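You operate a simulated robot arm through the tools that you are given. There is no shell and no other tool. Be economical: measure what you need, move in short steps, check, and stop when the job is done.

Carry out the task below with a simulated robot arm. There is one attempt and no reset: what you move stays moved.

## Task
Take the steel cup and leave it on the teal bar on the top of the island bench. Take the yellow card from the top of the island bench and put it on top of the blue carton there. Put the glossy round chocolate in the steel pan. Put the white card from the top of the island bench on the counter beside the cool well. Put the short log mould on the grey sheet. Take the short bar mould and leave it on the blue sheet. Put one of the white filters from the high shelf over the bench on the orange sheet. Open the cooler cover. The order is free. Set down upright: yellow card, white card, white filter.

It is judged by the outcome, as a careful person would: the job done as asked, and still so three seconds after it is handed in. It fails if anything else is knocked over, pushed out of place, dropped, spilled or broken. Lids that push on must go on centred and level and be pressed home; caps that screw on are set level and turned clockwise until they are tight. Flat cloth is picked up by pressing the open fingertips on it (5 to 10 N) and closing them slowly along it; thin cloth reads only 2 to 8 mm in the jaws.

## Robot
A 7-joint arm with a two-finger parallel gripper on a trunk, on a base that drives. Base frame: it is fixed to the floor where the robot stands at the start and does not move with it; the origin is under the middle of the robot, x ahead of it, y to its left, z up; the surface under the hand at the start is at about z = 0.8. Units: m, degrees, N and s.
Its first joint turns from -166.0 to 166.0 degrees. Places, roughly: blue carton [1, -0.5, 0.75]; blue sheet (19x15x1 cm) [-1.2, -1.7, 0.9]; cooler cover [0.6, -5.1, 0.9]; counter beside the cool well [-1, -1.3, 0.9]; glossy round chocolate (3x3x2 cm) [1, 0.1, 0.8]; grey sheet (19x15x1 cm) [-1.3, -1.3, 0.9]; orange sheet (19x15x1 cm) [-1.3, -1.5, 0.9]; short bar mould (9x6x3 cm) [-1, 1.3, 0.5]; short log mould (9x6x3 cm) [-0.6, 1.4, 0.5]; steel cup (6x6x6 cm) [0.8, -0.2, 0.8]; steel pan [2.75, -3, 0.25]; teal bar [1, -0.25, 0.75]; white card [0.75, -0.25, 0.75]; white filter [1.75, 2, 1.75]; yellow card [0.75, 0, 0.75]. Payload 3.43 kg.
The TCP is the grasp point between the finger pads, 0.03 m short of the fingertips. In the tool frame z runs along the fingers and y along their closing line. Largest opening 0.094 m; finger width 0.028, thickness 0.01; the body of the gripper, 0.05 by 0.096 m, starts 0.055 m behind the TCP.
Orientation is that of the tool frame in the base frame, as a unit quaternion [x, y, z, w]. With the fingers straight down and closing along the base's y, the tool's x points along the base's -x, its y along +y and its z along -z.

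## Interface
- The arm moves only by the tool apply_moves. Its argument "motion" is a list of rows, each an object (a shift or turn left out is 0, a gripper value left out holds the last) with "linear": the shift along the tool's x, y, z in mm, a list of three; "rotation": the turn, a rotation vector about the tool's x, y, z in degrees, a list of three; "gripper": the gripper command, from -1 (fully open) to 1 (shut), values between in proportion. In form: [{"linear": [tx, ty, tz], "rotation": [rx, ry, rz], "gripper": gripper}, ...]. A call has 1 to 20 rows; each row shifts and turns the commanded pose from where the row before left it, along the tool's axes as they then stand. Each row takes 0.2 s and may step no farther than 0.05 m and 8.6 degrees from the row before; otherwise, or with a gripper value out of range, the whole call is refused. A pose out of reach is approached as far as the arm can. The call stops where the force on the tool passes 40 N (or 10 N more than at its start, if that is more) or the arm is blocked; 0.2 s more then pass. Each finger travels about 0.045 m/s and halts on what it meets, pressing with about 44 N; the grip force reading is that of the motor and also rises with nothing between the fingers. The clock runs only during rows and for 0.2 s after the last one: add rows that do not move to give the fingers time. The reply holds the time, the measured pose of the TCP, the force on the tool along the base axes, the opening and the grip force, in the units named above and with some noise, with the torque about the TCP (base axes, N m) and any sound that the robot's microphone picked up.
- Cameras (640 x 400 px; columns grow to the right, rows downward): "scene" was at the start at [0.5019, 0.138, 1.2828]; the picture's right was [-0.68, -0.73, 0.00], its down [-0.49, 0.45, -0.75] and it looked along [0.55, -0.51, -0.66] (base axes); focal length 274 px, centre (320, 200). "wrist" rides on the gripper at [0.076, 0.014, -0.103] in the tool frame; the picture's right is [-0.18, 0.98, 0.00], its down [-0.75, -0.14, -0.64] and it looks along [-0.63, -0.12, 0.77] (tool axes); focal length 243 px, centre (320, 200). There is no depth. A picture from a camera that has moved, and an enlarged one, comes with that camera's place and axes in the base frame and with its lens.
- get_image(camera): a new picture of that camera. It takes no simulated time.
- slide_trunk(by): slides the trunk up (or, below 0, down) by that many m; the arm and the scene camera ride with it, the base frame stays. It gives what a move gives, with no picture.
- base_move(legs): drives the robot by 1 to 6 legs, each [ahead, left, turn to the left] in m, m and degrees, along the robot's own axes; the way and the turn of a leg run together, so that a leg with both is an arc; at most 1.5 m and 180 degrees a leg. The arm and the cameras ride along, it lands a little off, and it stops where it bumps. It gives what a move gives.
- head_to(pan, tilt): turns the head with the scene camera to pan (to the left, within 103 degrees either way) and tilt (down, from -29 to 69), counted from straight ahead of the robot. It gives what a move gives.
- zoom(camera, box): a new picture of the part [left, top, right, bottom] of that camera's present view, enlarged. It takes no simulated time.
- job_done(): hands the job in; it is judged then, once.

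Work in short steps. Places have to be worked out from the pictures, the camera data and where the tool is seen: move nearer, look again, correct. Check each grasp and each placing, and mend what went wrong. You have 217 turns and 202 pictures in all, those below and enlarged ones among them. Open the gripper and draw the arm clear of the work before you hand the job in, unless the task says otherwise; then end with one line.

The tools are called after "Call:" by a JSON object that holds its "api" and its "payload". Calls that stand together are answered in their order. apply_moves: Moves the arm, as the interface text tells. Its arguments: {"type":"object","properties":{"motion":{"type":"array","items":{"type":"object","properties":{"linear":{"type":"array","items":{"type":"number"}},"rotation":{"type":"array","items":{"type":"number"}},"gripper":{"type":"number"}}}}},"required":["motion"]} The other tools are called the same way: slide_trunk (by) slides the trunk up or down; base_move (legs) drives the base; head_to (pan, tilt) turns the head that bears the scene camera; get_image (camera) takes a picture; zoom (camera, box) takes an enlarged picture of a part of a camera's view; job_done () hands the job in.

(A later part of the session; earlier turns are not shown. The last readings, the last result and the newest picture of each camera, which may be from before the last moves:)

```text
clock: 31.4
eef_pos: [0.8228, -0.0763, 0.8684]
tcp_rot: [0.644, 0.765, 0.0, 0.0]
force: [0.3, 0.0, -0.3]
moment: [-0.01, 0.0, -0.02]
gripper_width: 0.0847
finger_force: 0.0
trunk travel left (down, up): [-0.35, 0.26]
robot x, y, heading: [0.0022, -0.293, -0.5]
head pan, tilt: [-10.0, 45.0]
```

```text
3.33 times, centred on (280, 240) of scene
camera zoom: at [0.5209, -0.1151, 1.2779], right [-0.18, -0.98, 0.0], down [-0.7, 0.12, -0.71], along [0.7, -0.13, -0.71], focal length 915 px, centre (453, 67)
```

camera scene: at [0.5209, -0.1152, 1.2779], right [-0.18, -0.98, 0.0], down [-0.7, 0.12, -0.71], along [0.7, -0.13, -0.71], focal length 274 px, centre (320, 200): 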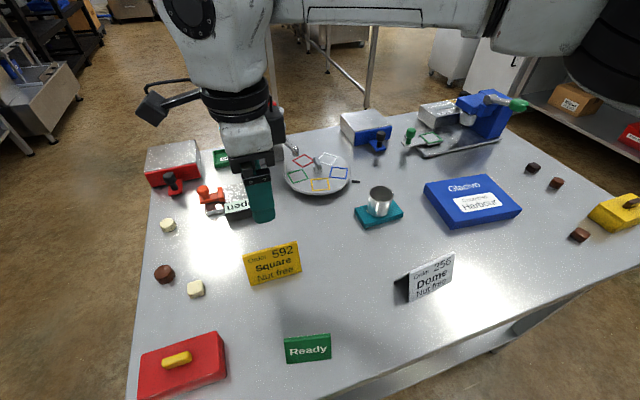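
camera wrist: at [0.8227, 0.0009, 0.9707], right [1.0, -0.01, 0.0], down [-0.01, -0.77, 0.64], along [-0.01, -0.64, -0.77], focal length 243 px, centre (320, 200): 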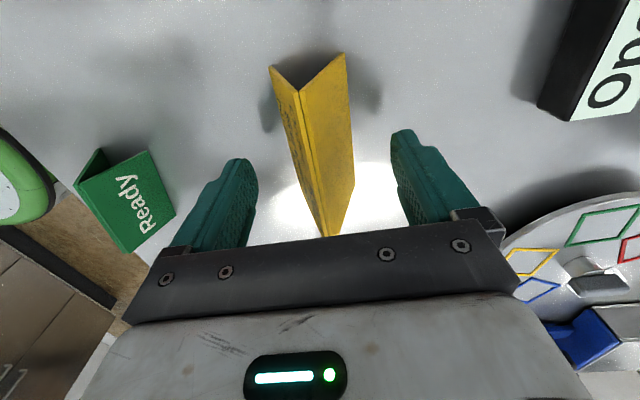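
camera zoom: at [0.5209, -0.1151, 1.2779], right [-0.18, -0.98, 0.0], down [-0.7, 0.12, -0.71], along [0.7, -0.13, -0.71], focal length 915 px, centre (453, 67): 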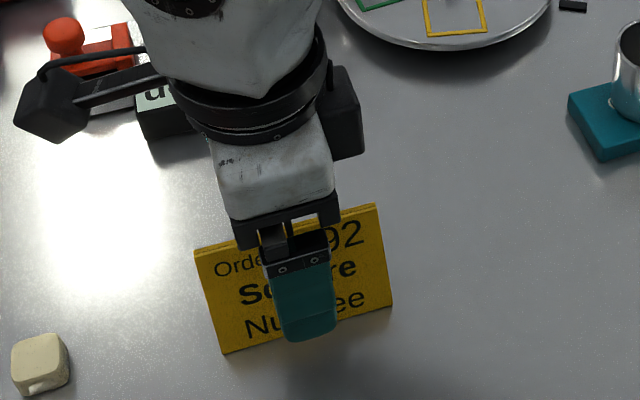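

Centred over the ridge. Close.

Call:
{"api": "apply_moves", "payload": {"motion": [{"gripper": 0}, {"gripper": 0.3}, {"gripper": 0.6}, {"gripper": 1}, {}, {}]}}

Call:
{"api": "get_image", "payload": {"camera": "wrist"}}

```text
clock: 32.8
eef_pos: [0.8218, -0.0763, 0.8684]
tcp_rot: [0.644, 0.765, 0.001, -0.001]
force: [-0.6, 0.0, -0.3]
moment: [0.0, 0.04, 0.0]
gripper_width: 0.0206
finger_force: 43.7
trunk travel left (down, up): [-0.35, 0.26]
robot x, y, heading: [0.0006, -0.2922, -0.1]
head pan, tilt: [-10.0, 45.0]
```

```text
160 pictures are left
camera wrist: at [0.8227, 0.0008, 0.971], right [1.0, -0.01, 0.0], down [-0.01, -0.77, 0.64], along [-0.01, -0.64, -0.77], focal length 243 px, centre (320, 200)
```

wrist: 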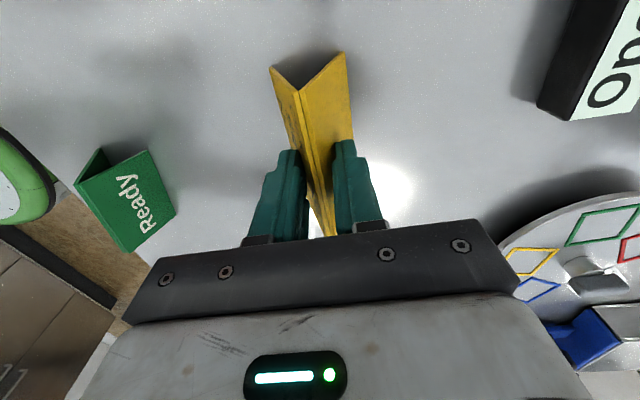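

Gripped at 20.6 mm as predicted. Lift slowly and check.

Call:
{"api": "apply_moves", "payload": {"motion": [{"linear": [0, 0, -10]}, {"linear": [0, 0, -20]}, {"linear": [0, 0, -30]}, {"linear": [0, 0, -40]}, {"linear": [0, 0, -40]}, {}]}}

Call:
{"api": "get_image", "payload": {"camera": "wrist"}}

Call:
{"api": "get_image", "payload": {"camera": "scene"}}

```text
clock: 34.2
eef_pos: [0.8204, -0.0771, 1.0135]
tcp_rot: [0.644, 0.765, 0.0, 0.0]
force: [-1.1, 0.0, -0.5]
moment: [0.01, -0.01, 0.02]
gripper_width: 0.0196
finger_force: 44.5
trunk travel left (down, up): [-0.35, 0.26]
robot x, y, heading: [0.0006, -0.2912, -0.2]
head pan, tilt: [-10.0, 45.0]
```

```text
159 pictures are left
camera wrist: at [0.8213, 0.0009, 1.1156], right [1.0, -0.01, 0.0], down [-0.01, -0.77, 0.64], along [-0.01, -0.64, -0.77], focal length 243 px, centre (320, 200)
```

wrist: 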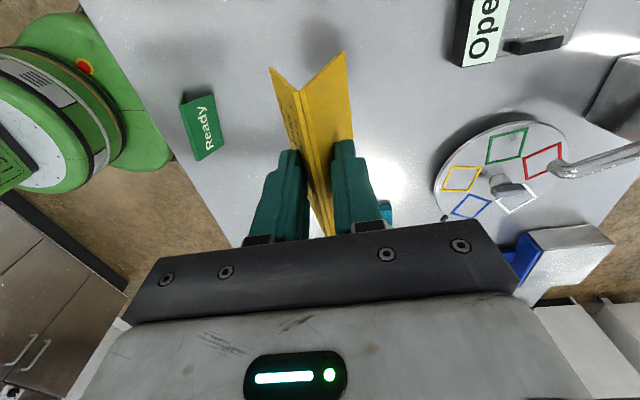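

```text
158 pictures are left
camera scene: at [0.5209, -0.1152, 1.2779], right [-0.18, -0.98, 0.0], down [-0.7, 0.12, -0.71], along [0.7, -0.13, -0.71], focal length 274 px, centre (320, 200)
```

scene: 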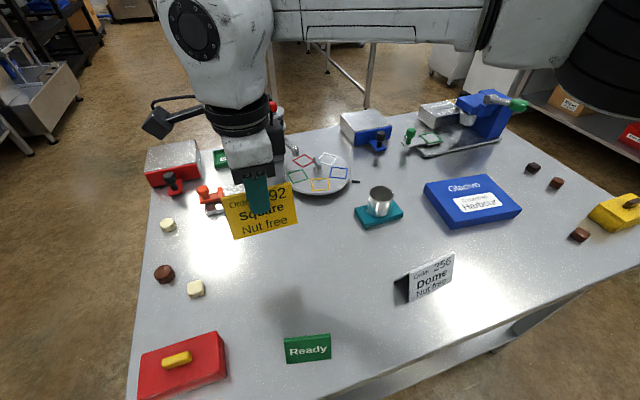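

Card held. Carton top spans x 0.855–0.985, y −0.465…−0.637. Drive 0.25 m right so it is straight ahead.

Call:
{"api": "base_move", "payload": {"legs": [[0, -0.25, 0]]}}

Call:
{"api": "apply_moves", "payload": {"motion": [{"linear": [-45, 0, 0]}, {"linear": [-45, 0, 0]}, {"linear": [-45, 0, 0]}, {"linear": [-45, 0, 0]}, {"linear": [-40, 0, 0]}, {}]}}

Call:
{"api": "get_image", "payload": {"camera": "scene"}}

Call:
{"api": "get_image", "payload": {"camera": "wrist"}}

```text
clock: 36.0
eef_pos: [0.8209, -0.3288, 1.0137]
tcp_rot: [0.646, 0.763, 0.001, -0.001]
force: [-0.4, 0.2, -0.1]
moment: [0.01, 0.01, 0.0]
gripper_width: 0.0188
finger_force: 43.7
trunk travel left (down, up): [-0.35, 0.26]
robot x, y, heading: [-0.0022, -0.5401, -0.8]
head pan, tilt: [-10.0, 45.0]
```

```text
clock: 37.4
eef_pos: [0.8552, -0.5489, 1.0082]
tcp_rot: [0.646, 0.763, 0.0, -0.001]
force: [0.8, 0.0, 0.1]
moment: [0.02, 0.02, 0.0]
gripper_width: 0.0189
finger_force: 44.2
trunk travel left (down, up): [-0.35, 0.26]
robot x, y, heading: [0.0001, -0.5423, -0.4]
head pan, tilt: [-10.0, 45.0]
```

```text
157 pictures are left
camera scene: at [0.5205, -0.366, 1.2779], right [-0.18, -0.98, 0.0], down [-0.7, 0.13, -0.71], along [0.69, -0.13, -0.71], focal length 274 px, centre (320, 200)
```

scene: 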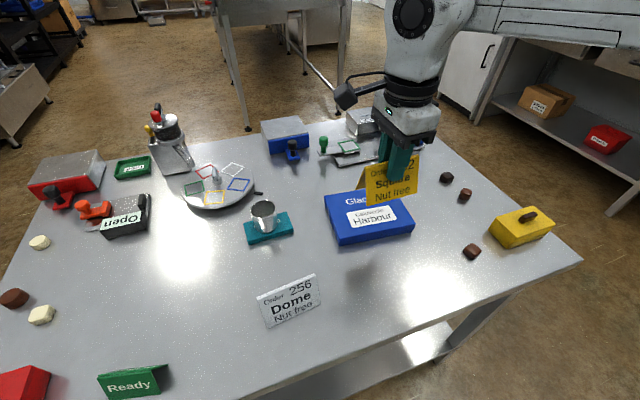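

```text
156 pictures are left
camera wrist: at [0.857, -0.4712, 1.112], right [1.0, -0.02, 0.0], down [-0.01, -0.77, 0.64], along [-0.01, -0.64, -0.77], focal length 243 px, centre (320, 200)
```

wrist: 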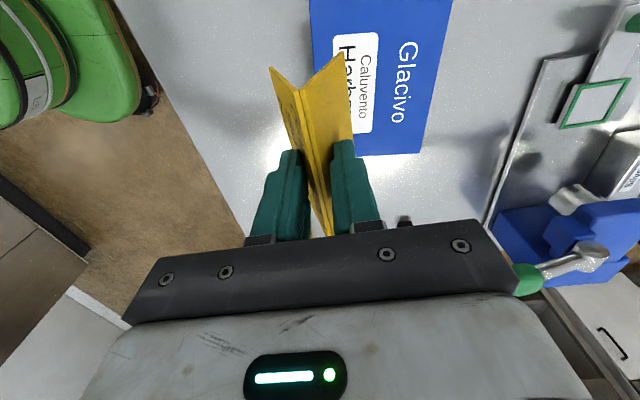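

Matches. Shift to the carton centre and lower.

Call:
{"api": "apply_moves", "payload": {"motion": [{"linear": [-5, 30, 10]}, {"linear": [-5, 31, 10]}, {"linear": [0, 0, 35]}, {"linear": [0, 0, 35]}, {"linear": [0, 0, 10]}, {}]}}

Call:
{"api": "zoom", "payload": {"camera": "scene", "box": [300, 110, 460, 260]}}

Call:
{"api": "get_image", "payload": {"camera": "wrist"}}

```text
clock: 38.8
eef_pos: [0.919, -0.5481, 0.9091]
tcp_rot: [0.646, 0.763, 0.001, -0.001]
force: [-0.2, 0.6, -0.5]
moment: [-0.02, 0.0, 0.01]
gripper_width: 0.0183
finger_force: 44.2
trunk travel left (down, up): [-0.35, 0.26]
robot x, y, heading: [-0.0033, -0.5409, -0.6]
head pan, tilt: [-10.0, 45.0]
```

```text
2.67 times, centred on (380, 185) of scene
camera zoom: at [0.5205, -0.3658, 1.2779], right [-0.18, -0.98, 0.0], down [-0.7, 0.13, -0.71], along [0.69, -0.13, -0.71], focal length 732 px, centre (160, 240)
```

zoom: 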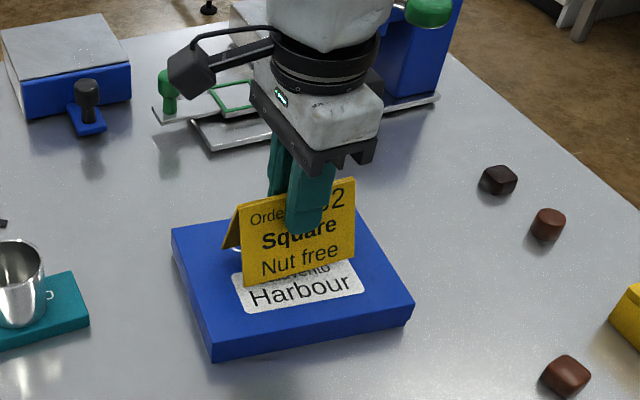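

```text
154 pictures are left
camera wrist: at [0.9206, -0.4696, 1.0125], right [1.0, -0.02, 0.0], down [-0.02, -0.77, 0.64], along [-0.01, -0.64, -0.77], focal length 243 px, centre (320, 200)
```

wrist: 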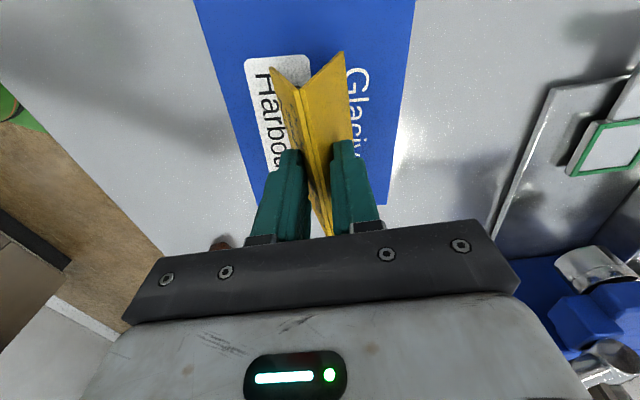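

Lower with small steps until it rests.

Call:
{"api": "apply_moves", "payload": {"motion": [{"linear": [0, 0, 5]}, {"linear": [0, 0, 3]}, {"linear": [0, 0, 3]}, {}]}}

```text
clock: 39.8
eef_pos: [0.92, -0.5473, 0.9006]
tcp_rot: [0.647, 0.762, 0.001, 0.0]
force: [0.2, -0.1, 1.6]
moment: [0.01, 0.03, 0.0]
gripper_width: 0.0182
finger_force: 44.4
trunk travel left (down, up): [-0.35, 0.26]
robot x, y, heading: [-0.0027, -0.5412, -0.6]
head pan, tilt: [-10.0, 45.0]
```

Call:
{"api": "apply_moves", "payload": {"motion": [{"linear": [0, 0, 2]}, {}]}}

Call:
{"api": "zoom", "payload": {"camera": "scene", "box": [320, 140, 440, 240]}}

```text
clock: 40.4
eef_pos: [0.9196, -0.5463, 0.9008]
tcp_rot: [0.647, 0.762, 0.001, 0.0]
force: [0.5, -2.0, 13.9]
moment: [-0.09, -0.06, 0.01]
gripper_width: 0.0178
finger_force: 44.0
trunk travel left (down, up): [-0.35, 0.26]
robot x, y, heading: [0.0003, -0.5425, -0.8]
head pan, tilt: [-10.0, 45.0]
```

```text
4.00 times, centred on (380, 190) of scene
camera zoom: at [0.5201, -0.366, 1.2783], right [-0.18, -0.98, 0.0], down [-0.69, 0.13, -0.71], along [0.7, -0.13, -0.71], focal length 1098 px, centre (80, 240)
```

zoom: 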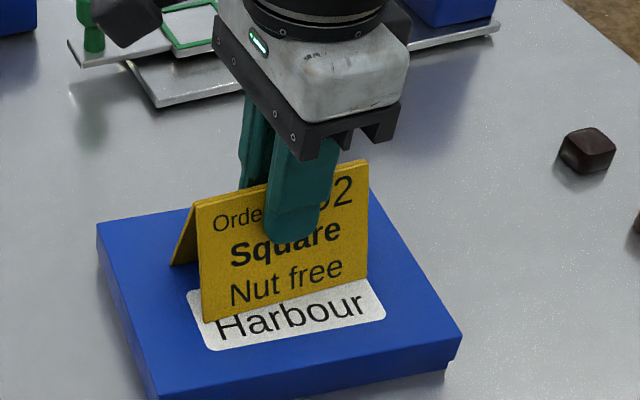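

Firm contact at 0.90. Back off 1 mm, open gradually and rise.

Call:
{"api": "apply_moves", "payload": {"motion": [{"linear": [0, 0, -1]}, {"gripper": 0.5}, {"gripper": 0.35}, {"gripper": 0.1}, {"gripper": -0.2}, {"gripper": -0.5}, {}, {}]}}

Call:
{"api": "apply_moves", "payload": {"motion": [{"linear": [0, 0, -15]}, {"linear": [0, 0, -30]}, {"linear": [0, 0, -40]}, {"linear": [0, 0, -40]}, {"linear": [0, -40, 0]}, {"linear": [0, -40, 0]}, {"linear": [0, -40, 0]}, {}]}}

Call:
{"api": "get_image", "payload": {"camera": "scene"}}

Call:
{"api": "zoom", "payload": {"camera": "scene", "box": [320, 140, 440, 240]}}

```text
clock: 42.2
eef_pos: [0.919, -0.5464, 0.9009]
tcp_rot: [0.647, 0.763, 0.0, -0.001]
force: [-0.1, -0.2, 0.1]
moment: [0.01, -0.01, -0.01]
gripper_width: 0.0706
finger_force: 0.0
trunk travel left (down, up): [-0.35, 0.26]
robot x, y, heading: [0.001, -0.5417, -0.6]
head pan, tilt: [-10.0, 45.0]
```

```text
clock: 44.0
eef_pos: [0.7979, -0.5658, 1.025]
tcp_rot: [0.647, 0.762, 0.0, -0.001]
force: [-0.3, -0.7, 0.0]
moment: [-0.03, 0.04, 0.02]
gripper_width: 0.0703
finger_force: 0.1
trunk travel left (down, up): [-0.35, 0.26]
robot x, y, heading: [0.0006, -0.5424, -0.5]
head pan, tilt: [-10.0, 45.0]
```

```text
152 pictures are left
camera scene: at [0.5204, -0.3659, 1.2779], right [-0.18, -0.98, 0.0], down [-0.7, 0.13, -0.71], along [0.69, -0.13, -0.71], focal length 274 px, centre (320, 200)
```

scene: 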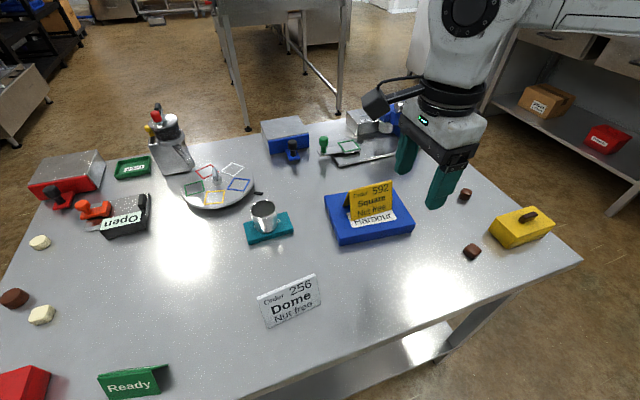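

```text
4.00 times, centred on (380, 190) of scene
camera zoom: at [0.5204, -0.3659, 1.2779], right [-0.18, -0.98, 0.0], down [-0.7, 0.13, -0.71], along [0.69, -0.13, -0.71], focal length 1098 px, centre (80, 240)
```

zoom: 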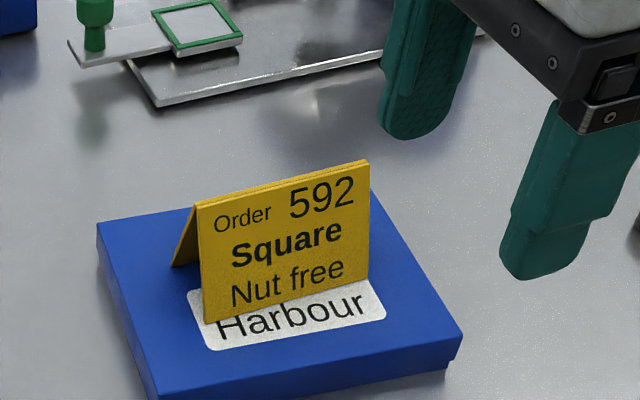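

Yellow card stands on the carton. Now the white card: ridge centre ≈(0.742, −0.351), ~14° turn. I go over it.

Call:
{"api": "apply_moves", "payload": {"motion": [{"linear": [45, -4, 0]}, {"linear": [45, -4, 0]}, {"linear": [45, -4, 0]}, {"linear": [45, -4, 0]}, {"linear": [41, -4, 0]}, {"rotation": [0, 0, -5], "gripper": -0.8}, {}]}}

Call:
{"api": "get_image", "payload": {"camera": "wrist"}}

Call:
{"api": "zoom", "payload": {"camera": "wrist", "box": [240, 10, 400, 150]}}

```text
clock: 45.6
eef_pos: [0.7402, -0.3514, 1.0263]
tcp_rot: [0.613, 0.79, 0.001, 0.0]
force: [0.1, -0.1, -0.4]
moment: [0.0, 0.01, -0.02]
gripper_width: 0.0847
finger_force: 0.1
trunk travel left (down, up): [-0.35, 0.26]
robot x, y, heading: [-0.0004, -0.5424, -0.7]
head pan, tilt: [-10.0, 45.0]
```

```text
150 pictures are left
camera wrist: at [0.7358, -0.2739, 1.1299], right [1.0, 0.07, 0.0], down [0.05, -0.77, 0.64], along [0.04, -0.64, -0.77], focal length 243 px, centre (320, 200)
```

wrist: 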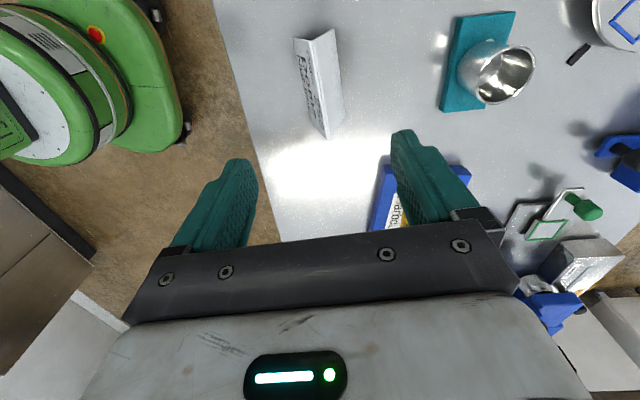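

```text
2.86 times, centred on (320, 80) of wrist
camera zoom: at [0.7358, -0.2739, 1.1299], right [1.0, 0.07, 0.0], down [0.05, -0.77, 0.64], along [0.04, -0.64, -0.77], focal length 693 px, centre (320, 543)
```

zoom: 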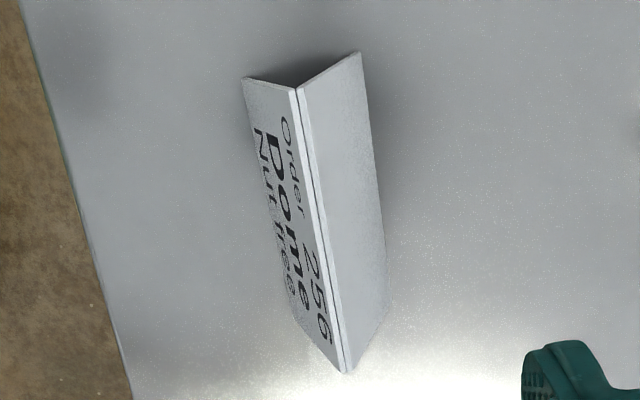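

Same geometry as before; lower and grip, slightly deeper.

Call:
{"api": "apply_moves", "payload": {"motion": [{"linear": [0, 2, 40]}, {"linear": [0, 0, 40]}, {"linear": [0, 0, 40]}, {"linear": [0, 0, 30]}, {"linear": [0, 0, 13]}, {}]}}

Call:
{"api": "get_image", "payload": {"camera": "wrist"}}

```text
clock: 47.0
eef_pos: [0.7453, -0.35, 0.8618]
tcp_rot: [0.612, 0.791, 0.0, -0.001]
force: [0.4, -0.4, -0.2]
moment: [0.0, -0.03, 0.0]
gripper_width: 0.0844
finger_force: 0.0
trunk travel left (down, up): [-0.35, 0.26]
robot x, y, heading: [-0.007, -0.5379, -0.7]
head pan, tilt: [-10.0, 45.0]
```

```text
148 pictures are left
camera wrist: at [0.74, -0.2718, 0.9645], right [1.0, 0.07, 0.0], down [0.05, -0.77, 0.64], along [0.04, -0.64, -0.77], focal length 243 px, centre (320, 200)
```

wrist: 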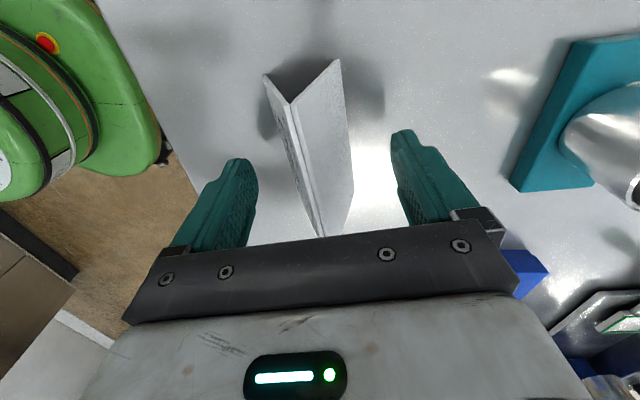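

Call:
{"api": "apply_moves", "payload": {"motion": [{"linear": [0, -4, 0]}, {"gripper": 0}, {"gripper": 0.3}, {"gripper": 0.6}, {"gripper": 1}, {}, {}]}}

Call:
{"api": "apply_moves", "payload": {"motion": [{"linear": [0, 0, -10]}, {"linear": [0, 0, -20]}, {"linear": [0, 0, -30]}, {"linear": [0, 0, -40]}, {"linear": [0, 0, -40]}, {}]}}

Call:
{"api": "get_image", "payload": {"camera": "wrist"}}

Call:
{"api": "head_to", "payload": {"pan": -100, "tilt": 15}}

Call:
{"api": "get_image", "payload": {"camera": "scene"}}

```text
clock: 48.6
eef_pos: [0.7415, -0.35, 0.8624]
tcp_rot: [0.612, 0.791, 0.0, -0.001]
force: [0.1, -0.6, -0.8]
moment: [0.0, -0.02, 0.04]
gripper_width: 0.0246
finger_force: 43.9
trunk travel left (down, up): [-0.35, 0.26]
robot x, y, heading: [-0.0028, -0.5392, -0.6]
head pan, tilt: [-10.0, 45.0]
```

```text
clock: 50.0
eef_pos: [0.7432, -0.3509, 1.0061]
tcp_rot: [0.612, 0.791, 0.001, -0.001]
force: [0.6, 0.7, 0.0]
moment: [0.02, 0.0, 0.01]
gripper_width: 0.0238
finger_force: 44.3
trunk travel left (down, up): [-0.35, 0.26]
robot x, y, heading: [-0.0028, -0.5393, -0.6]
head pan, tilt: [-10.0, 45.0]
```

```text
147 pictures are left
camera wrist: at [0.7378, -0.2741, 1.108], right [1.0, 0.07, 0.0], down [0.05, -0.77, 0.64], along [0.04, -0.64, -0.77], focal length 243 px, centre (320, 200)
```

wrist: 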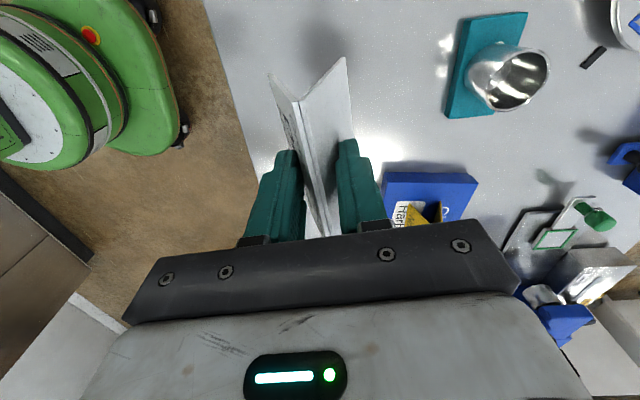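

```text
clock: 51.7
eef_pos: [0.7442, -0.3518, 1.0046]
tcp_rot: [0.613, 0.79, 0.0, -0.002]
force: [0.6, 0.0, 0.4]
moment: [-0.04, 0.0, -0.01]
gripper_width: 0.0236
finger_force: 44.7
trunk travel left (down, up): [-0.35, 0.26]
robot x, y, heading: [-0.0043, -0.5439, -0.7]
head pan, tilt: [-100.0, 15.0]
```

```text
146 pictures are left
camera scene: at [0.4235, -0.4427, 1.3247], right [-0.98, 0.18, 0.0], down [0.05, 0.25, -0.97], along [-0.18, -0.95, -0.26], focal length 274 px, centre (320, 200)
```

scene: 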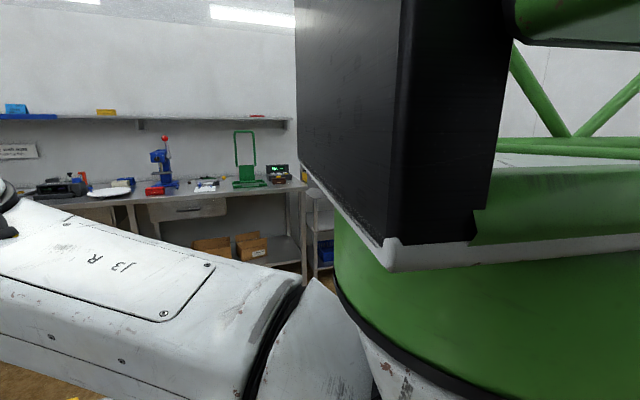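

White card held. I back off from the bench and turn right to see the counter.

Call:
{"api": "base_move", "payload": {"legs": [[-0.4, 0, 0], [0, 0, -60]]}}

Call:
{"api": "head_to", "payload": {"pan": -80, "tilt": 20}}

Call:
{"api": "get_image", "payload": {"camera": "scene"}}

Call:
{"api": "get_image", "payload": {"camera": "wrist"}}

```text
clock: 56.8
eef_pos: [0.1288, -1.0984, 1.0048]
tcp_rot: [0.929, 0.37, 0.0, 0.0]
force: [-0.3, 0.9, 0.2]
moment: [-0.03, 0.02, -0.03]
gripper_width: 0.022
finger_force: 44.4
trunk travel left (down, up): [-0.35, 0.26]
robot x, y, heading: [-0.3982, -0.5385, -61.6]
head pan, tilt: [-100.0, 15.0]
```

```text
clock: 57.7
eef_pos: [0.1282, -1.0978, 1.0039]
tcp_rot: [0.929, 0.369, 0.0, 0.0]
force: [-0.2, -0.3, 0.3]
moment: [0.01, -0.02, -0.02]
gripper_width: 0.0218
finger_force: 43.6
trunk travel left (down, up): [-0.35, 0.26]
robot x, y, heading: [-0.3991, -0.5399, -61.7]
head pan, tilt: [-80.0, 20.0]
```

```text
145 pictures are left
camera scene: at [-0.0922, -0.8919, 1.3166], right [-0.62, 0.78, 0.0], down [0.27, 0.21, -0.94], along [-0.74, -0.58, -0.34], focal length 274 px, centre (320, 200)
```

scene: 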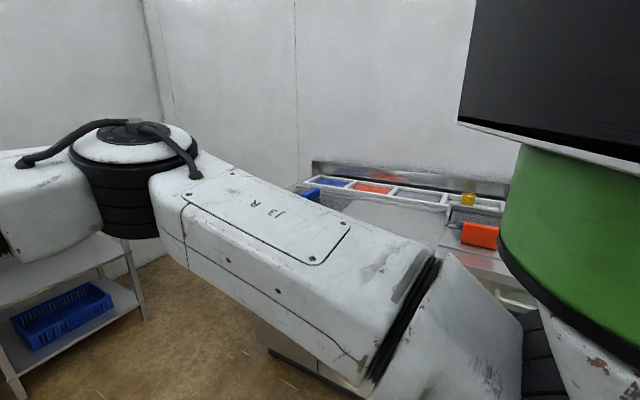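

```text
144 pictures are left
camera wrist: at [0.193, -1.0559, 1.1075], right [0.54, -0.84, 0.0], down [-0.64, -0.42, 0.64], along [-0.54, -0.35, -0.77], focal length 243 px, centre (320, 200)
```

wrist: 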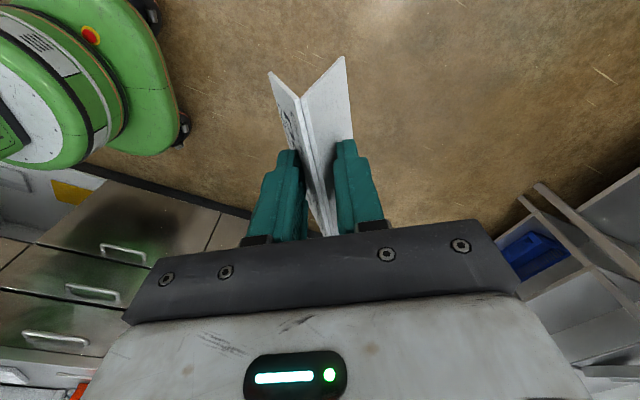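

The counter lies to the rear right. I draw the arm in and up, then turn further right to face −x.

Call:
{"api": "apply_moves", "payload": {"motion": [{"linear": [10, -40, -20]}, {"linear": [10, -40, -20]}, {"linear": [10, -40, -20]}, {"linear": [10, -40, -20]}, {"linear": [10, -40, -20]}, {}]}}

Call:
{"api": "base_move", "payload": {"legs": [[0.3, 0, 0], [0, 0, -60], [0, 0, -58]]}}

Call:
{"api": "head_to", "payload": {"pan": -20, "tilt": 30}}

Call:
{"api": "get_image", "payload": {"camera": "scene"}}

Call:
{"api": "get_image", "payload": {"camera": "wrist"}}

```text
clock: 59.1
eef_pos: [0.0297, -0.9162, 1.1033]
tcp_rot: [0.929, 0.37, 0.001, 0.0]
force: [-0.1, -0.1, 0.0]
moment: [0.0, 0.03, 0.03]
gripper_width: 0.0216
finger_force: 44.1
trunk travel left (down, up): [-0.35, 0.26]
robot x, y, heading: [-0.4011, -0.5363, -61.6]
head pan, tilt: [-80.0, 20.0]
```

```text
clock: 66.4
eef_pos: [-0.7978, -0.9891, 1.1026]
tcp_rot: [0.787, -0.617, 0.001, 0.0]
force: [-0.6, -0.2, -0.6]
moment: [0.0, 0.01, -0.01]
gripper_width: 0.0193
finger_force: 43.8
trunk travel left (down, up): [-0.35, 0.26]
robot x, y, heading: [-0.2563, -0.8011, 178.7]
head pan, tilt: [-80.0, 20.0]
```

```text
clock: 67.7
eef_pos: [-0.8017, -0.9883, 1.1021]
tcp_rot: [0.784, -0.621, 0.0, -0.002]
force: [-0.6, -1.5, 0.3]
moment: [-0.01, 0.01, 0.01]
gripper_width: 0.019
finger_force: 43.6
trunk travel left (down, up): [-0.35, 0.26]
robot x, y, heading: [-0.2556, -0.8017, 178.8]
head pan, tilt: [-20.0, 30.0]
```

```text
143 pictures are left
camera scene: at [-0.7451, -0.9045, 1.3069], right [0.9, 0.44, 0.0], down [0.19, -0.39, -0.9], along [-0.39, 0.81, -0.44], focal length 274 px, centre (320, 200)
```

scene: 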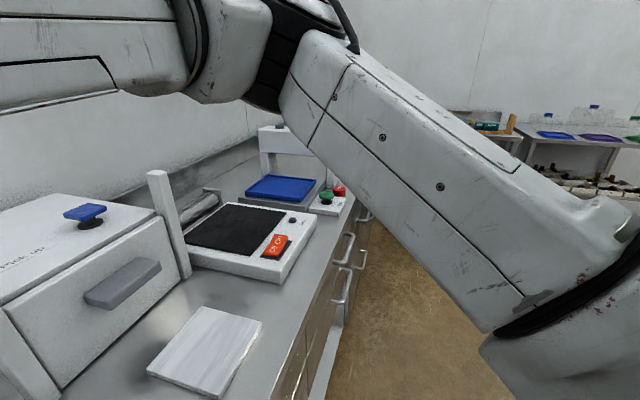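

```text
142 pictures are left
camera wrist: at [-0.7982, -1.066, 1.2039], right [-1.0, -0.04, 0.0], down [-0.04, 0.76, 0.64], along [-0.03, 0.64, -0.77], focal length 243 px, centre (320, 200)
```

wrist: 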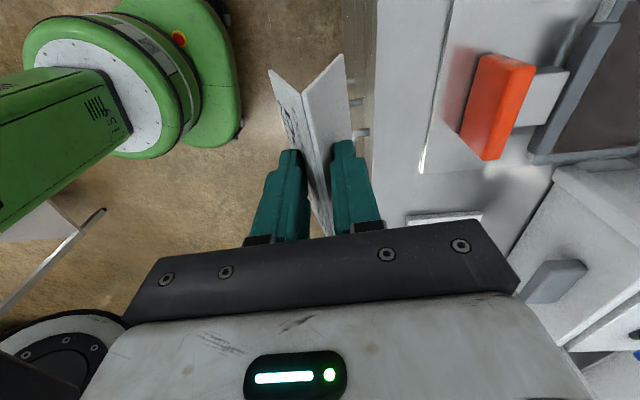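

The card slips slowly (19 mm), so I keep moving. Slide left (toward −y) along the counter and look left.

Call:
{"api": "base_move", "payload": {"legs": [[0, 0.45, 0]]}}

Call:
{"api": "head_to", "payload": {"pan": 10, "tilt": 40}}

Call:
{"api": "get_image", "payload": {"camera": "scene"}}

Call:
{"api": "get_image", "payload": {"camera": "wrist"}}

```text
clock: 70.4
eef_pos: [-0.8163, -1.4427, 1.1026]
tcp_rot: [0.779, -0.627, 0.001, -0.002]
force: [0.0, -0.2, 0.2]
moment: [0.05, -0.03, -0.04]
gripper_width: 0.0183
finger_force: 44.2
trunk travel left (down, up): [-0.35, 0.26]
robot x, y, heading: [-0.2713, -1.2618, 178.0]
head pan, tilt: [-20.0, 30.0]
```

```text
clock: 71.4
eef_pos: [-0.8186, -1.4412, 1.0999]
tcp_rot: [0.776, -0.631, 0.002, -0.005]
force: [0.0, -0.4, -0.1]
moment: [0.01, 0.0, 0.0]
gripper_width: 0.0183
finger_force: 43.7
trunk travel left (down, up): [-0.35, 0.26]
robot x, y, heading: [-0.2686, -1.2599, 178.4]
head pan, tilt: [10.0, 40.0]
```

```text
141 pictures are left
camera scene: at [-0.7611, -1.364, 1.2917], right [0.88, 0.47, 0.0], down [0.27, -0.51, -0.81], along [-0.38, 0.72, -0.58], focal length 274 px, centre (320, 200)
```

scene: 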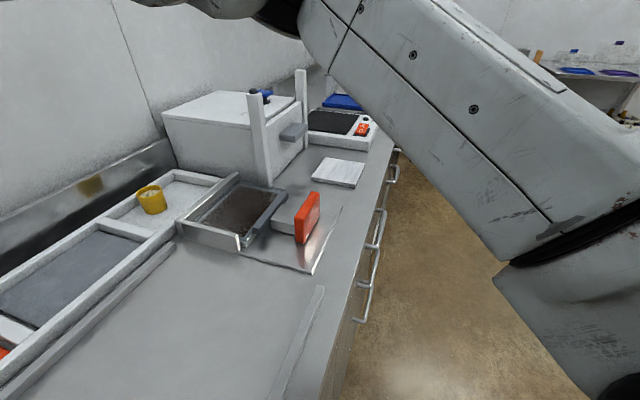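

```text
140 pictures are left
camera wrist: at [-0.8185, -1.5198, 1.2025], right [-1.0, -0.02, -0.01], down [-0.02, 0.76, 0.65], along [-0.01, 0.65, -0.76], focal length 243 px, centre (320, 200)
```

wrist: 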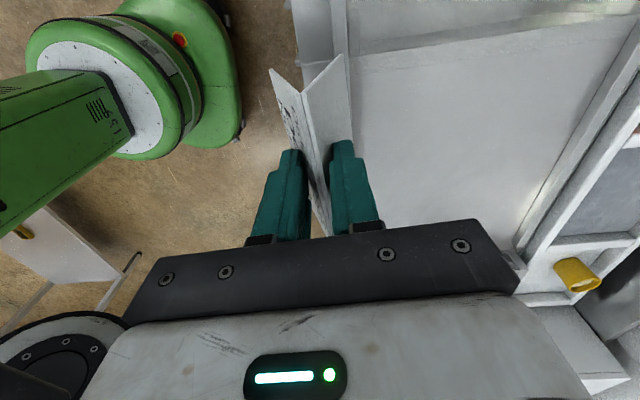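

The head seems blocked by the drawn-in elbow (camera yaw not following). I extend the arm forward over the counter again and re-aim.

Call:
{"api": "apply_moves", "payload": {"motion": [{"linear": [-10, 39, 8]}, {"linear": [-10, 39, 8]}, {"linear": [-10, 39, 8]}, {"linear": [-10, 39, 8]}, {}]}}

Call:
{"api": "head_to", "payload": {"pan": 0, "tilt": 45}}

Call:
{"api": "get_image", "payload": {"camera": "scene"}}

Call:
{"api": "get_image", "payload": {"camera": "wrist"}}

```text
clock: 72.6
eef_pos: [-0.9753, -1.4378, 1.0711]
tcp_rot: [0.779, -0.627, 0.002, -0.002]
force: [0.2, -1.0, -0.7]
moment: [0.01, -0.01, 0.0]
gripper_width: 0.0179
finger_force: 43.9
trunk travel left (down, up): [-0.35, 0.26]
robot x, y, heading: [-0.2704, -1.2617, 178.4]
head pan, tilt: [10.0, 40.0]
```

```text
clock: 73.3
eef_pos: [-0.9743, -1.4376, 1.0717]
tcp_rot: [0.78, -0.626, 0.002, -0.002]
force: [-1.7, 0.1, -0.3]
moment: [0.01, -0.02, -0.01]
gripper_width: 0.0177
finger_force: 44.0
trunk travel left (down, up): [-0.35, 0.26]
robot x, y, heading: [-0.2685, -1.2634, 178.1]
head pan, tilt: [0.0, 45.0]
```

```text
139 pictures are left
camera scene: at [-0.8012, -1.4387, 1.2779], right [0.03, 1.0, 0.0], down [0.71, -0.02, -0.71], along [-0.71, 0.02, -0.71], focal length 274 px, centre (320, 200)
```

scene: 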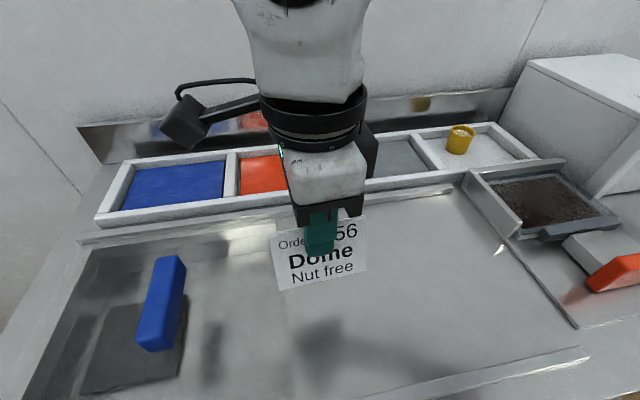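

```text
138 pictures are left
camera wrist: at [-0.9729, -1.5149, 1.1738], right [-1.0, -0.03, 0.0], down [-0.03, 0.77, 0.64], along [-0.02, 0.64, -0.77], focal length 243 px, centre (320, 200)
```

wrist: 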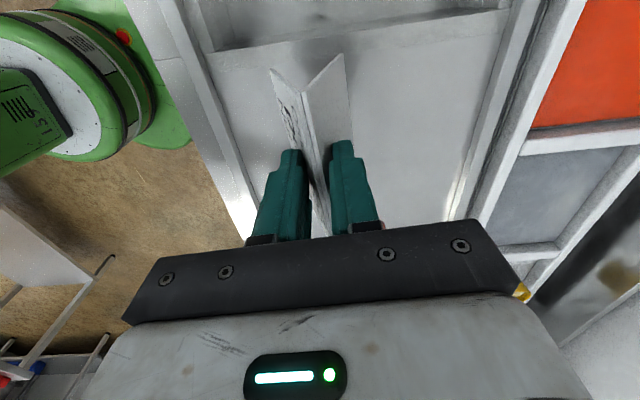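

Call:
{"api": "zoom", "payload": {"camera": "scene", "box": [60, 200, 340, 400]}}

Call:
{"api": "zoom", "payload": {"camera": "scene", "box": [340, 130, 640, 400]}}

```text
2.00 times, centred on (200, 300) of scene
camera zoom: at [-0.8012, -1.4387, 1.2779], right [0.03, 1.0, 0.0], down [0.71, -0.02, -0.71], along [-0.71, 0.02, -0.71], focal length 549 px, centre (560, 0)
```

zoom: 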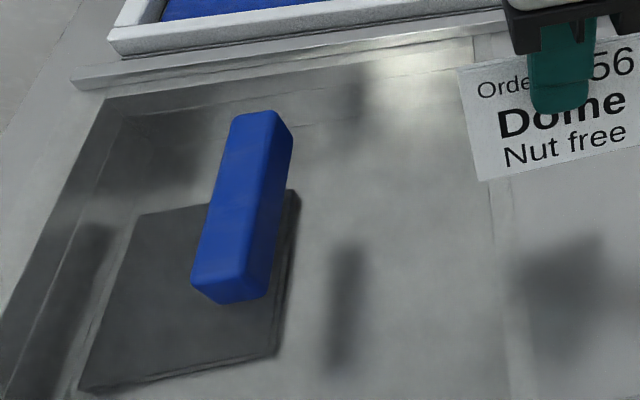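

```text
1.48 times, centred on (490, 265) of scene
camera zoom: at [-0.8012, -1.4387, 1.2779], right [0.03, 1.0, 0.0], down [0.71, -0.02, -0.71], along [-0.71, 0.02, -0.71], focal length 406 px, centre (68, 104)
```

zoom: 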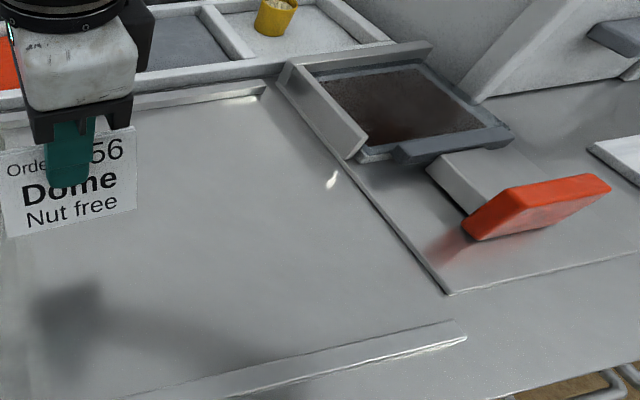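

Clear view: card held over the flat counter area; the listed spot (−1.0, −1.3) is the plain panel right of it. I move there and lower.

Call:
{"api": "apply_moves", "payload": {"motion": [{"linear": [-43, -1, 0]}, {"linear": [-43, -1, 0]}, {"linear": [-43, -1, 0]}, {"linear": [0, 0, 30]}, {"linear": [0, 0, 30]}, {}]}}

Call:
{"api": "get_image", "payload": {"camera": "scene"}}

```text
clock: 74.7
eef_pos: [-0.9997, -1.3104, 1.0133]
tcp_rot: [0.779, -0.627, 0.001, -0.001]
force: [0.2, 0.2, -1.3]
moment: [-0.01, 0.01, 0.0]
gripper_width: 0.0173
finger_force: 43.4
trunk travel left (down, up): [-0.35, 0.26]
robot x, y, heading: [-0.272, -1.262, 177.8]
head pan, tilt: [0.0, 45.0]
```

```text
135 pictures are left
camera scene: at [-0.8012, -1.4385, 1.2779], right [0.03, 1.0, 0.0], down [0.71, -0.02, -0.71], along [-0.71, 0.02, -0.71], focal length 274 px, centre (320, 200)
```

scene: 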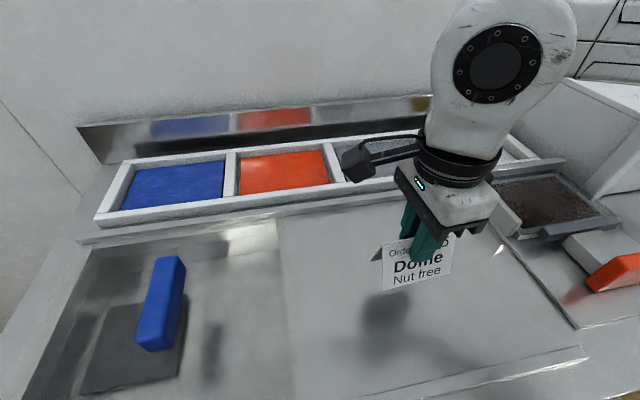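

Lower in small steps to contact.

Call:
{"api": "apply_moves", "payload": {"motion": [{"linear": [0, 0, 10]}, {"linear": [0, 0, 10]}, {"linear": [0, 0, 5]}, {"linear": [0, 0, 4]}, {"linear": [0, 0, 3]}, {"linear": [0, 0, 3]}, {}]}}

```text
clock: 76.3
eef_pos: [-1.0005, -1.3106, 0.974]
tcp_rot: [0.779, -0.627, 0.002, -0.001]
force: [-0.6, 0.1, 0.4]
moment: [0.0, -0.02, 0.01]
gripper_width: 0.0165
finger_force: 43.8
trunk travel left (down, up): [-0.35, 0.26]
robot x, y, heading: [-0.2713, -1.2629, 178.4]
head pan, tilt: [0.0, 45.0]
```

Call:
{"api": "apply_moves", "payload": {"motion": [{"linear": [0, 0, 4]}, {"linear": [0, 0, 3]}, {"linear": [0, 0, 3]}, {}]}}

Call:
{"api": "zoom", "payload": {"camera": "scene", "box": [320, 180, 520, 340]}}

```text
clock: 77.3
eef_pos: [-1.0009, -1.309, 0.9654]
tcp_rot: [0.779, -0.627, 0.002, -0.002]
force: [-0.1, -0.2, 0.2]
moment: [0.02, 0.03, 0.0]
gripper_width: 0.0167
finger_force: 43.9
trunk travel left (down, up): [-0.35, 0.26]
robot x, y, heading: [-0.2704, -1.2623, 178.2]
head pan, tilt: [0.0, 45.0]
```

```text
2.50 times, centred on (420, 260) of scene
camera zoom: at [-0.8012, -1.4386, 1.2779], right [0.03, 1.0, 0.0], down [0.71, -0.02, -0.71], along [-0.71, 0.02, -0.71], focal length 686 px, centre (70, 50)
```

zoom: 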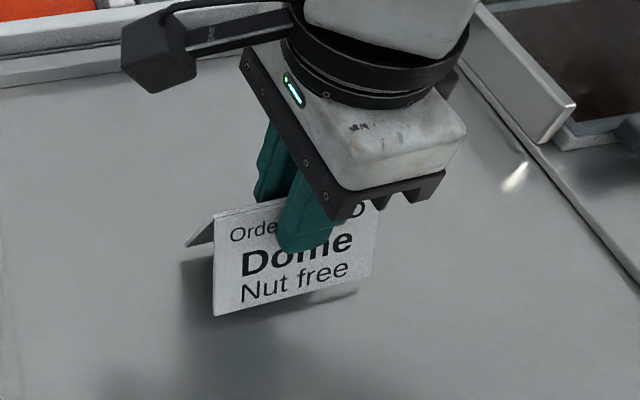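

Still a gap; go on lowering.

Call:
{"api": "apply_moves", "payload": {"motion": [{"linear": [0, 0, 3]}, {"linear": [0, 0, 3]}, {"linear": [0, 0, 2]}, {"linear": [0, 0, 2]}, {}]}}

Call:
{"api": "zoom", "payload": {"camera": "scene", "box": [320, 180, 520, 340]}}

```text
clock: 78.5
eef_pos: [-1.0007, -1.3084, 0.9546]
tcp_rot: [0.779, -0.626, 0.001, -0.002]
force: [-0.6, 0.1, 0.0]
moment: [-0.01, -0.05, -0.05]
gripper_width: 0.0161
finger_force: 44.0
trunk travel left (down, up): [-0.35, 0.26]
robot x, y, heading: [-0.2727, -1.2616, 178.0]
head pan, tilt: [0.0, 45.0]
```

```text
2.50 times, centred on (420, 260) of scene
camera zoom: at [-0.8012, -1.4386, 1.2779], right [0.03, 1.0, 0.0], down [0.71, -0.02, -0.71], along [-0.71, 0.02, -0.71], focal length 686 px, centre (70, 50)
```

zoom: 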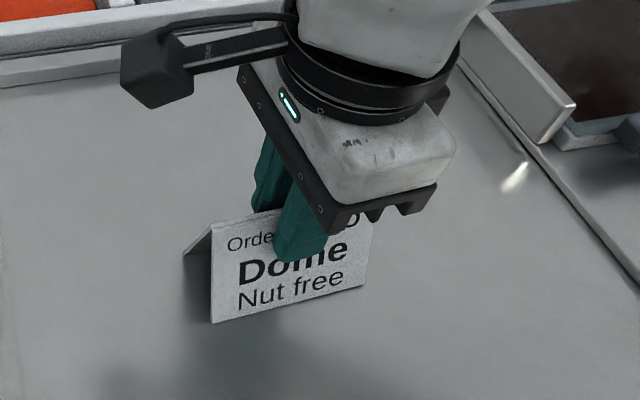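

Call:
{"api": "apply_moves", "payload": {"motion": [{"linear": [0, 0, 2]}, {"linear": [0, 0, 2]}, {}]}}

```text
clock: 79.3
eef_pos: [-1.0007, -1.3101, 0.9533]
tcp_rot: [0.779, -0.627, 0.0, 0.0]
force: [2.0, 2.2, 21.0]
moment: [0.14, -0.07, -0.02]
gripper_width: 0.0159
finger_force: 43.9
trunk travel left (down, up): [-0.35, 0.26]
robot x, y, heading: [-0.2706, -1.266, 178.3]
head pan, tilt: [0.0, 45.0]
stopped in row 3: the force on the tool passed its limit at 41 N (the readings are from after the stop); the commanded pose is now the measured one
```

Contact; back off slightly, open slowly, and rise.

Call:
{"api": "apply_moves", "payload": {"motion": [{"linear": [0, 0, -1]}, {"gripper": 0.55}, {"gripper": 0.4}, {"gripper": 0.1}, {"gripper": -0.2}, {"gripper": -0.5}, {}, {}]}}

Call:
{"api": "apply_moves", "payload": {"motion": [{"linear": [0, 0, -15]}, {"linear": [0, 0, -30]}, {"linear": [0, 0, -40]}, {"linear": [0, 0, -40]}, {"linear": [0, 0, -30]}, {"linear": [40, 0, 0]}, {"linear": [40, 0, 0]}, {"linear": [40, 0, 0]}, {}]}}

Call:
{"api": "get_image", "payload": {"camera": "scene"}}

Call:
{"api": "zoom", "payload": {"camera": "scene", "box": [320, 180, 520, 340]}}

```text
clock: 81.1
eef_pos: [-1.0009, -1.3097, 0.9528]
tcp_rot: [0.779, -0.627, 0.001, -0.001]
force: [0.2, 0.7, -0.3]
moment: [0.01, 0.01, -0.01]
gripper_width: 0.0702
finger_force: 0.0
trunk travel left (down, up): [-0.35, 0.26]
robot x, y, heading: [-0.2751, -1.2611, 178.0]
head pan, tilt: [0.0, 45.0]
```

```text
clock: 83.1
eef_pos: [-0.9765, -1.429, 1.1071]
tcp_rot: [0.778, -0.628, 0.001, -0.001]
force: [-0.5, -0.6, 0.0]
moment: [0.04, 0.03, 0.01]
gripper_width: 0.0705
finger_force: 0.0
trunk travel left (down, up): [-0.35, 0.26]
robot x, y, heading: [-0.2673, -1.2633, 178.1]
head pan, tilt: [0.0, 45.0]
```

```text
132 pictures are left
camera scene: at [-0.8012, -1.4385, 1.2779], right [0.03, 1.0, 0.0], down [0.71, -0.02, -0.71], along [-0.71, 0.02, -0.71], focal length 274 px, centre (320, 200)
```

scene: 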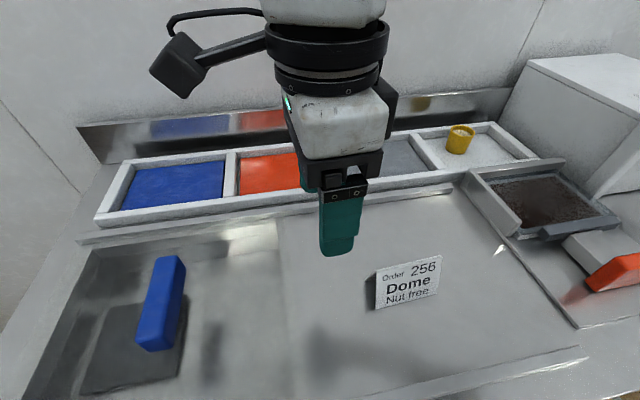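

```text
2.50 times, centred on (420, 260) of scene
camera zoom: at [-0.8012, -1.4385, 1.2779], right [0.03, 1.0, 0.0], down [0.71, -0.02, -0.71], along [-0.71, 0.02, -0.71], focal length 686 px, centre (70, 50)
```

zoom: 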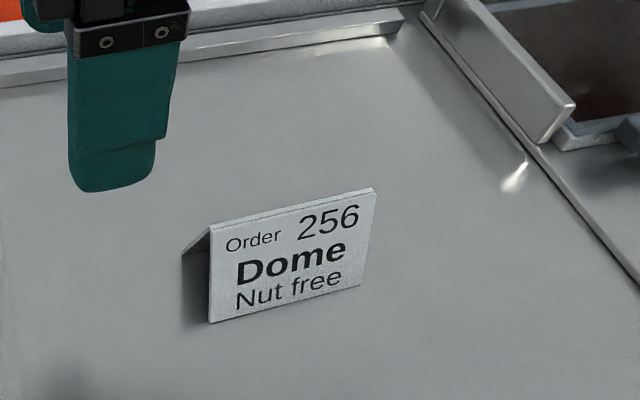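

White card stands. Now the moulds near (−1, 1.3, 0.5) and (−0.6, 1.4, 0.5). Back away, turn to +y, drive on, then look.

Call:
{"api": "base_move", "payload": {"legs": [[-0.22, 0, 0], [0, 0, -88], [1.1, 0.2, 0]]}}

Call:
{"api": "head_to", "payload": {"pan": 30, "tilt": 25}}

Call:
{"api": "get_image", "payload": {"camera": "scene"}}

```text
clock: 93.9
eef_pos: [-0.4306, 0.5381, 1.1062]
tcp_rot: [-0.125, 0.992, -0.001, 0.0]
force: [-0.6, -0.6, -0.3]
moment: [-0.01, -0.01, -0.03]
gripper_width: 0.0706
finger_force: 0.1
trunk travel left (down, up): [-0.35, 0.26]
robot x, y, heading: [-0.2411, -0.1648, 90.1]
head pan, tilt: [0.0, 45.0]
```

```text
clock: 94.9
eef_pos: [-0.431, 0.5378, 1.1058]
tcp_rot: [-0.125, 0.992, -0.001, 0.0]
force: [0.4, -0.7, -0.1]
moment: [0.01, 0.03, 0.01]
gripper_width: 0.0702
finger_force: 0.1
trunk travel left (down, up): [-0.35, 0.26]
robot x, y, heading: [-0.2386, -0.1659, 90.2]
head pan, tilt: [30.0, 25.0]
```

```text
130 pictures are left
camera scene: at [-0.4827, 0.3586, 1.3084], right [0.87, 0.5, 0.0], down [0.21, -0.37, -0.91], along [-0.45, 0.79, -0.42], focal length 274 px, centre (320, 200)
```

scene: 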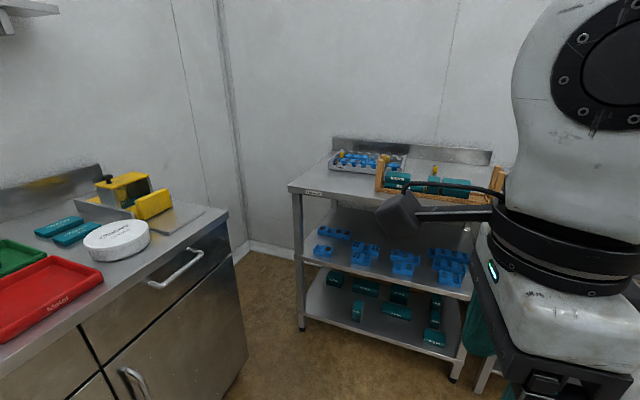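

Call:
{"api": "zoom", "payload": {"camera": "scene", "box": [290, 200, 490, 350]}}

Call:
{"api": "zoom", "payload": {"camera": "scene", "box": [310, 130, 510, 230]}}

```text
2.67 times, centred on (390, 275) of scene
camera zoom: at [-0.4827, 0.3586, 1.3084], right [0.87, 0.5, 0.0], down [0.21, -0.37, -0.91], along [-0.45, 0.79, -0.42], focal length 732 px, centre (133, 0)
```

zoom: 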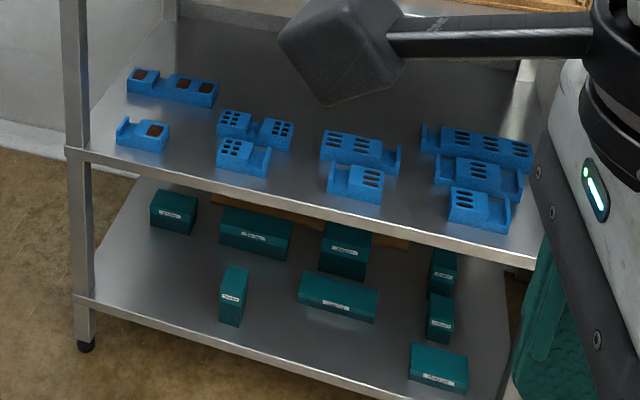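

```text
3.20 times, centred on (410, 180) of scene
camera zoom: at [-0.4827, 0.3586, 1.3084], right [0.87, 0.5, 0.0], down [0.21, -0.37, -0.91], along [-0.45, 0.79, -0.42], focal length 878 px, centre (32, 264)
```

zoom: 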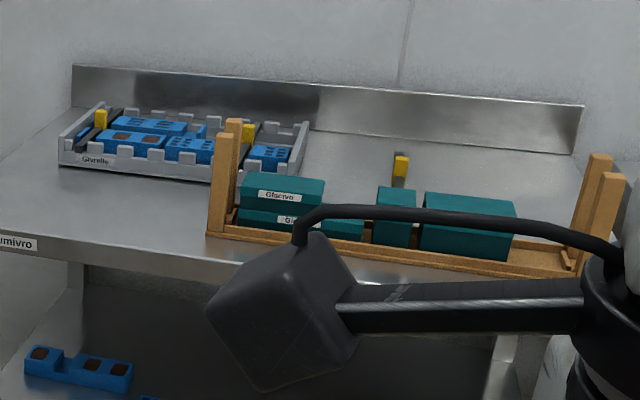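

The moulds are on the middle shelf (~z 0.5) under a table top; I need a slanted tool with the camera above. First turn the hand to yaw 180° (camera to the far side) in free space.

Call:
{"api": "apply_moves", "payload": {"motion": [{"rotation": [0, 0, 8]}, {"rotation": [0, 0, 8]}, {"rotation": [0, 0, 8]}, {"rotation": [0, 0, 8]}, {"rotation": [0, 0, 8]}, {"rotation": [0, 0, 8]}, {"rotation": [0, 0, 8]}, {"rotation": [0, 0, 8]}, {"rotation": [0, 0, 8]}, {"rotation": [0, 0, 8]}, {"rotation": [0, 0, 8]}, {"rotation": [0, 0, 8]}, {"rotation": [0, 0, 8.4]}, {}]}}

Call:
{"api": "get_image", "payload": {"camera": "scene"}}

```text
clock: 97.9
eef_pos: [-0.4303, 0.5369, 1.1048]
tcp_rot: [0.708, 0.706, -0.007, 0.001]
force: [0.2, -0.3, -0.2]
moment: [0.01, 0.03, 0.0]
gripper_width: 0.0707
finger_force: 0.0
trunk travel left (down, up): [-0.35, 0.26]
robot x, y, heading: [-0.2401, -0.1617, 90.0]
head pan, tilt: [30.0, 25.0]
```

```text
127 pictures are left
camera scene: at [-0.4828, 0.3586, 1.3085], right [0.87, 0.5, 0.0], down [0.21, -0.37, -0.91], along [-0.45, 0.78, -0.42], focal length 274 px, centre (320, 200)
```

scene: 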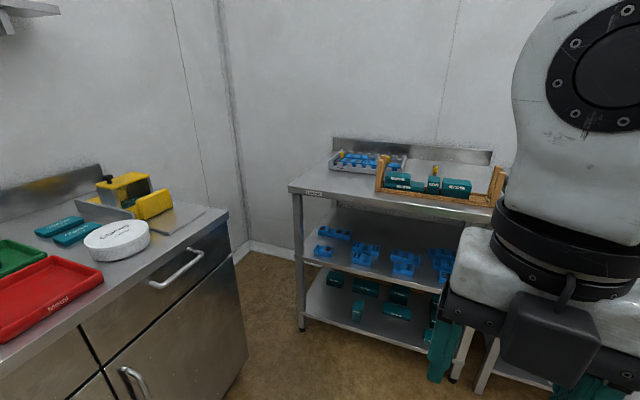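

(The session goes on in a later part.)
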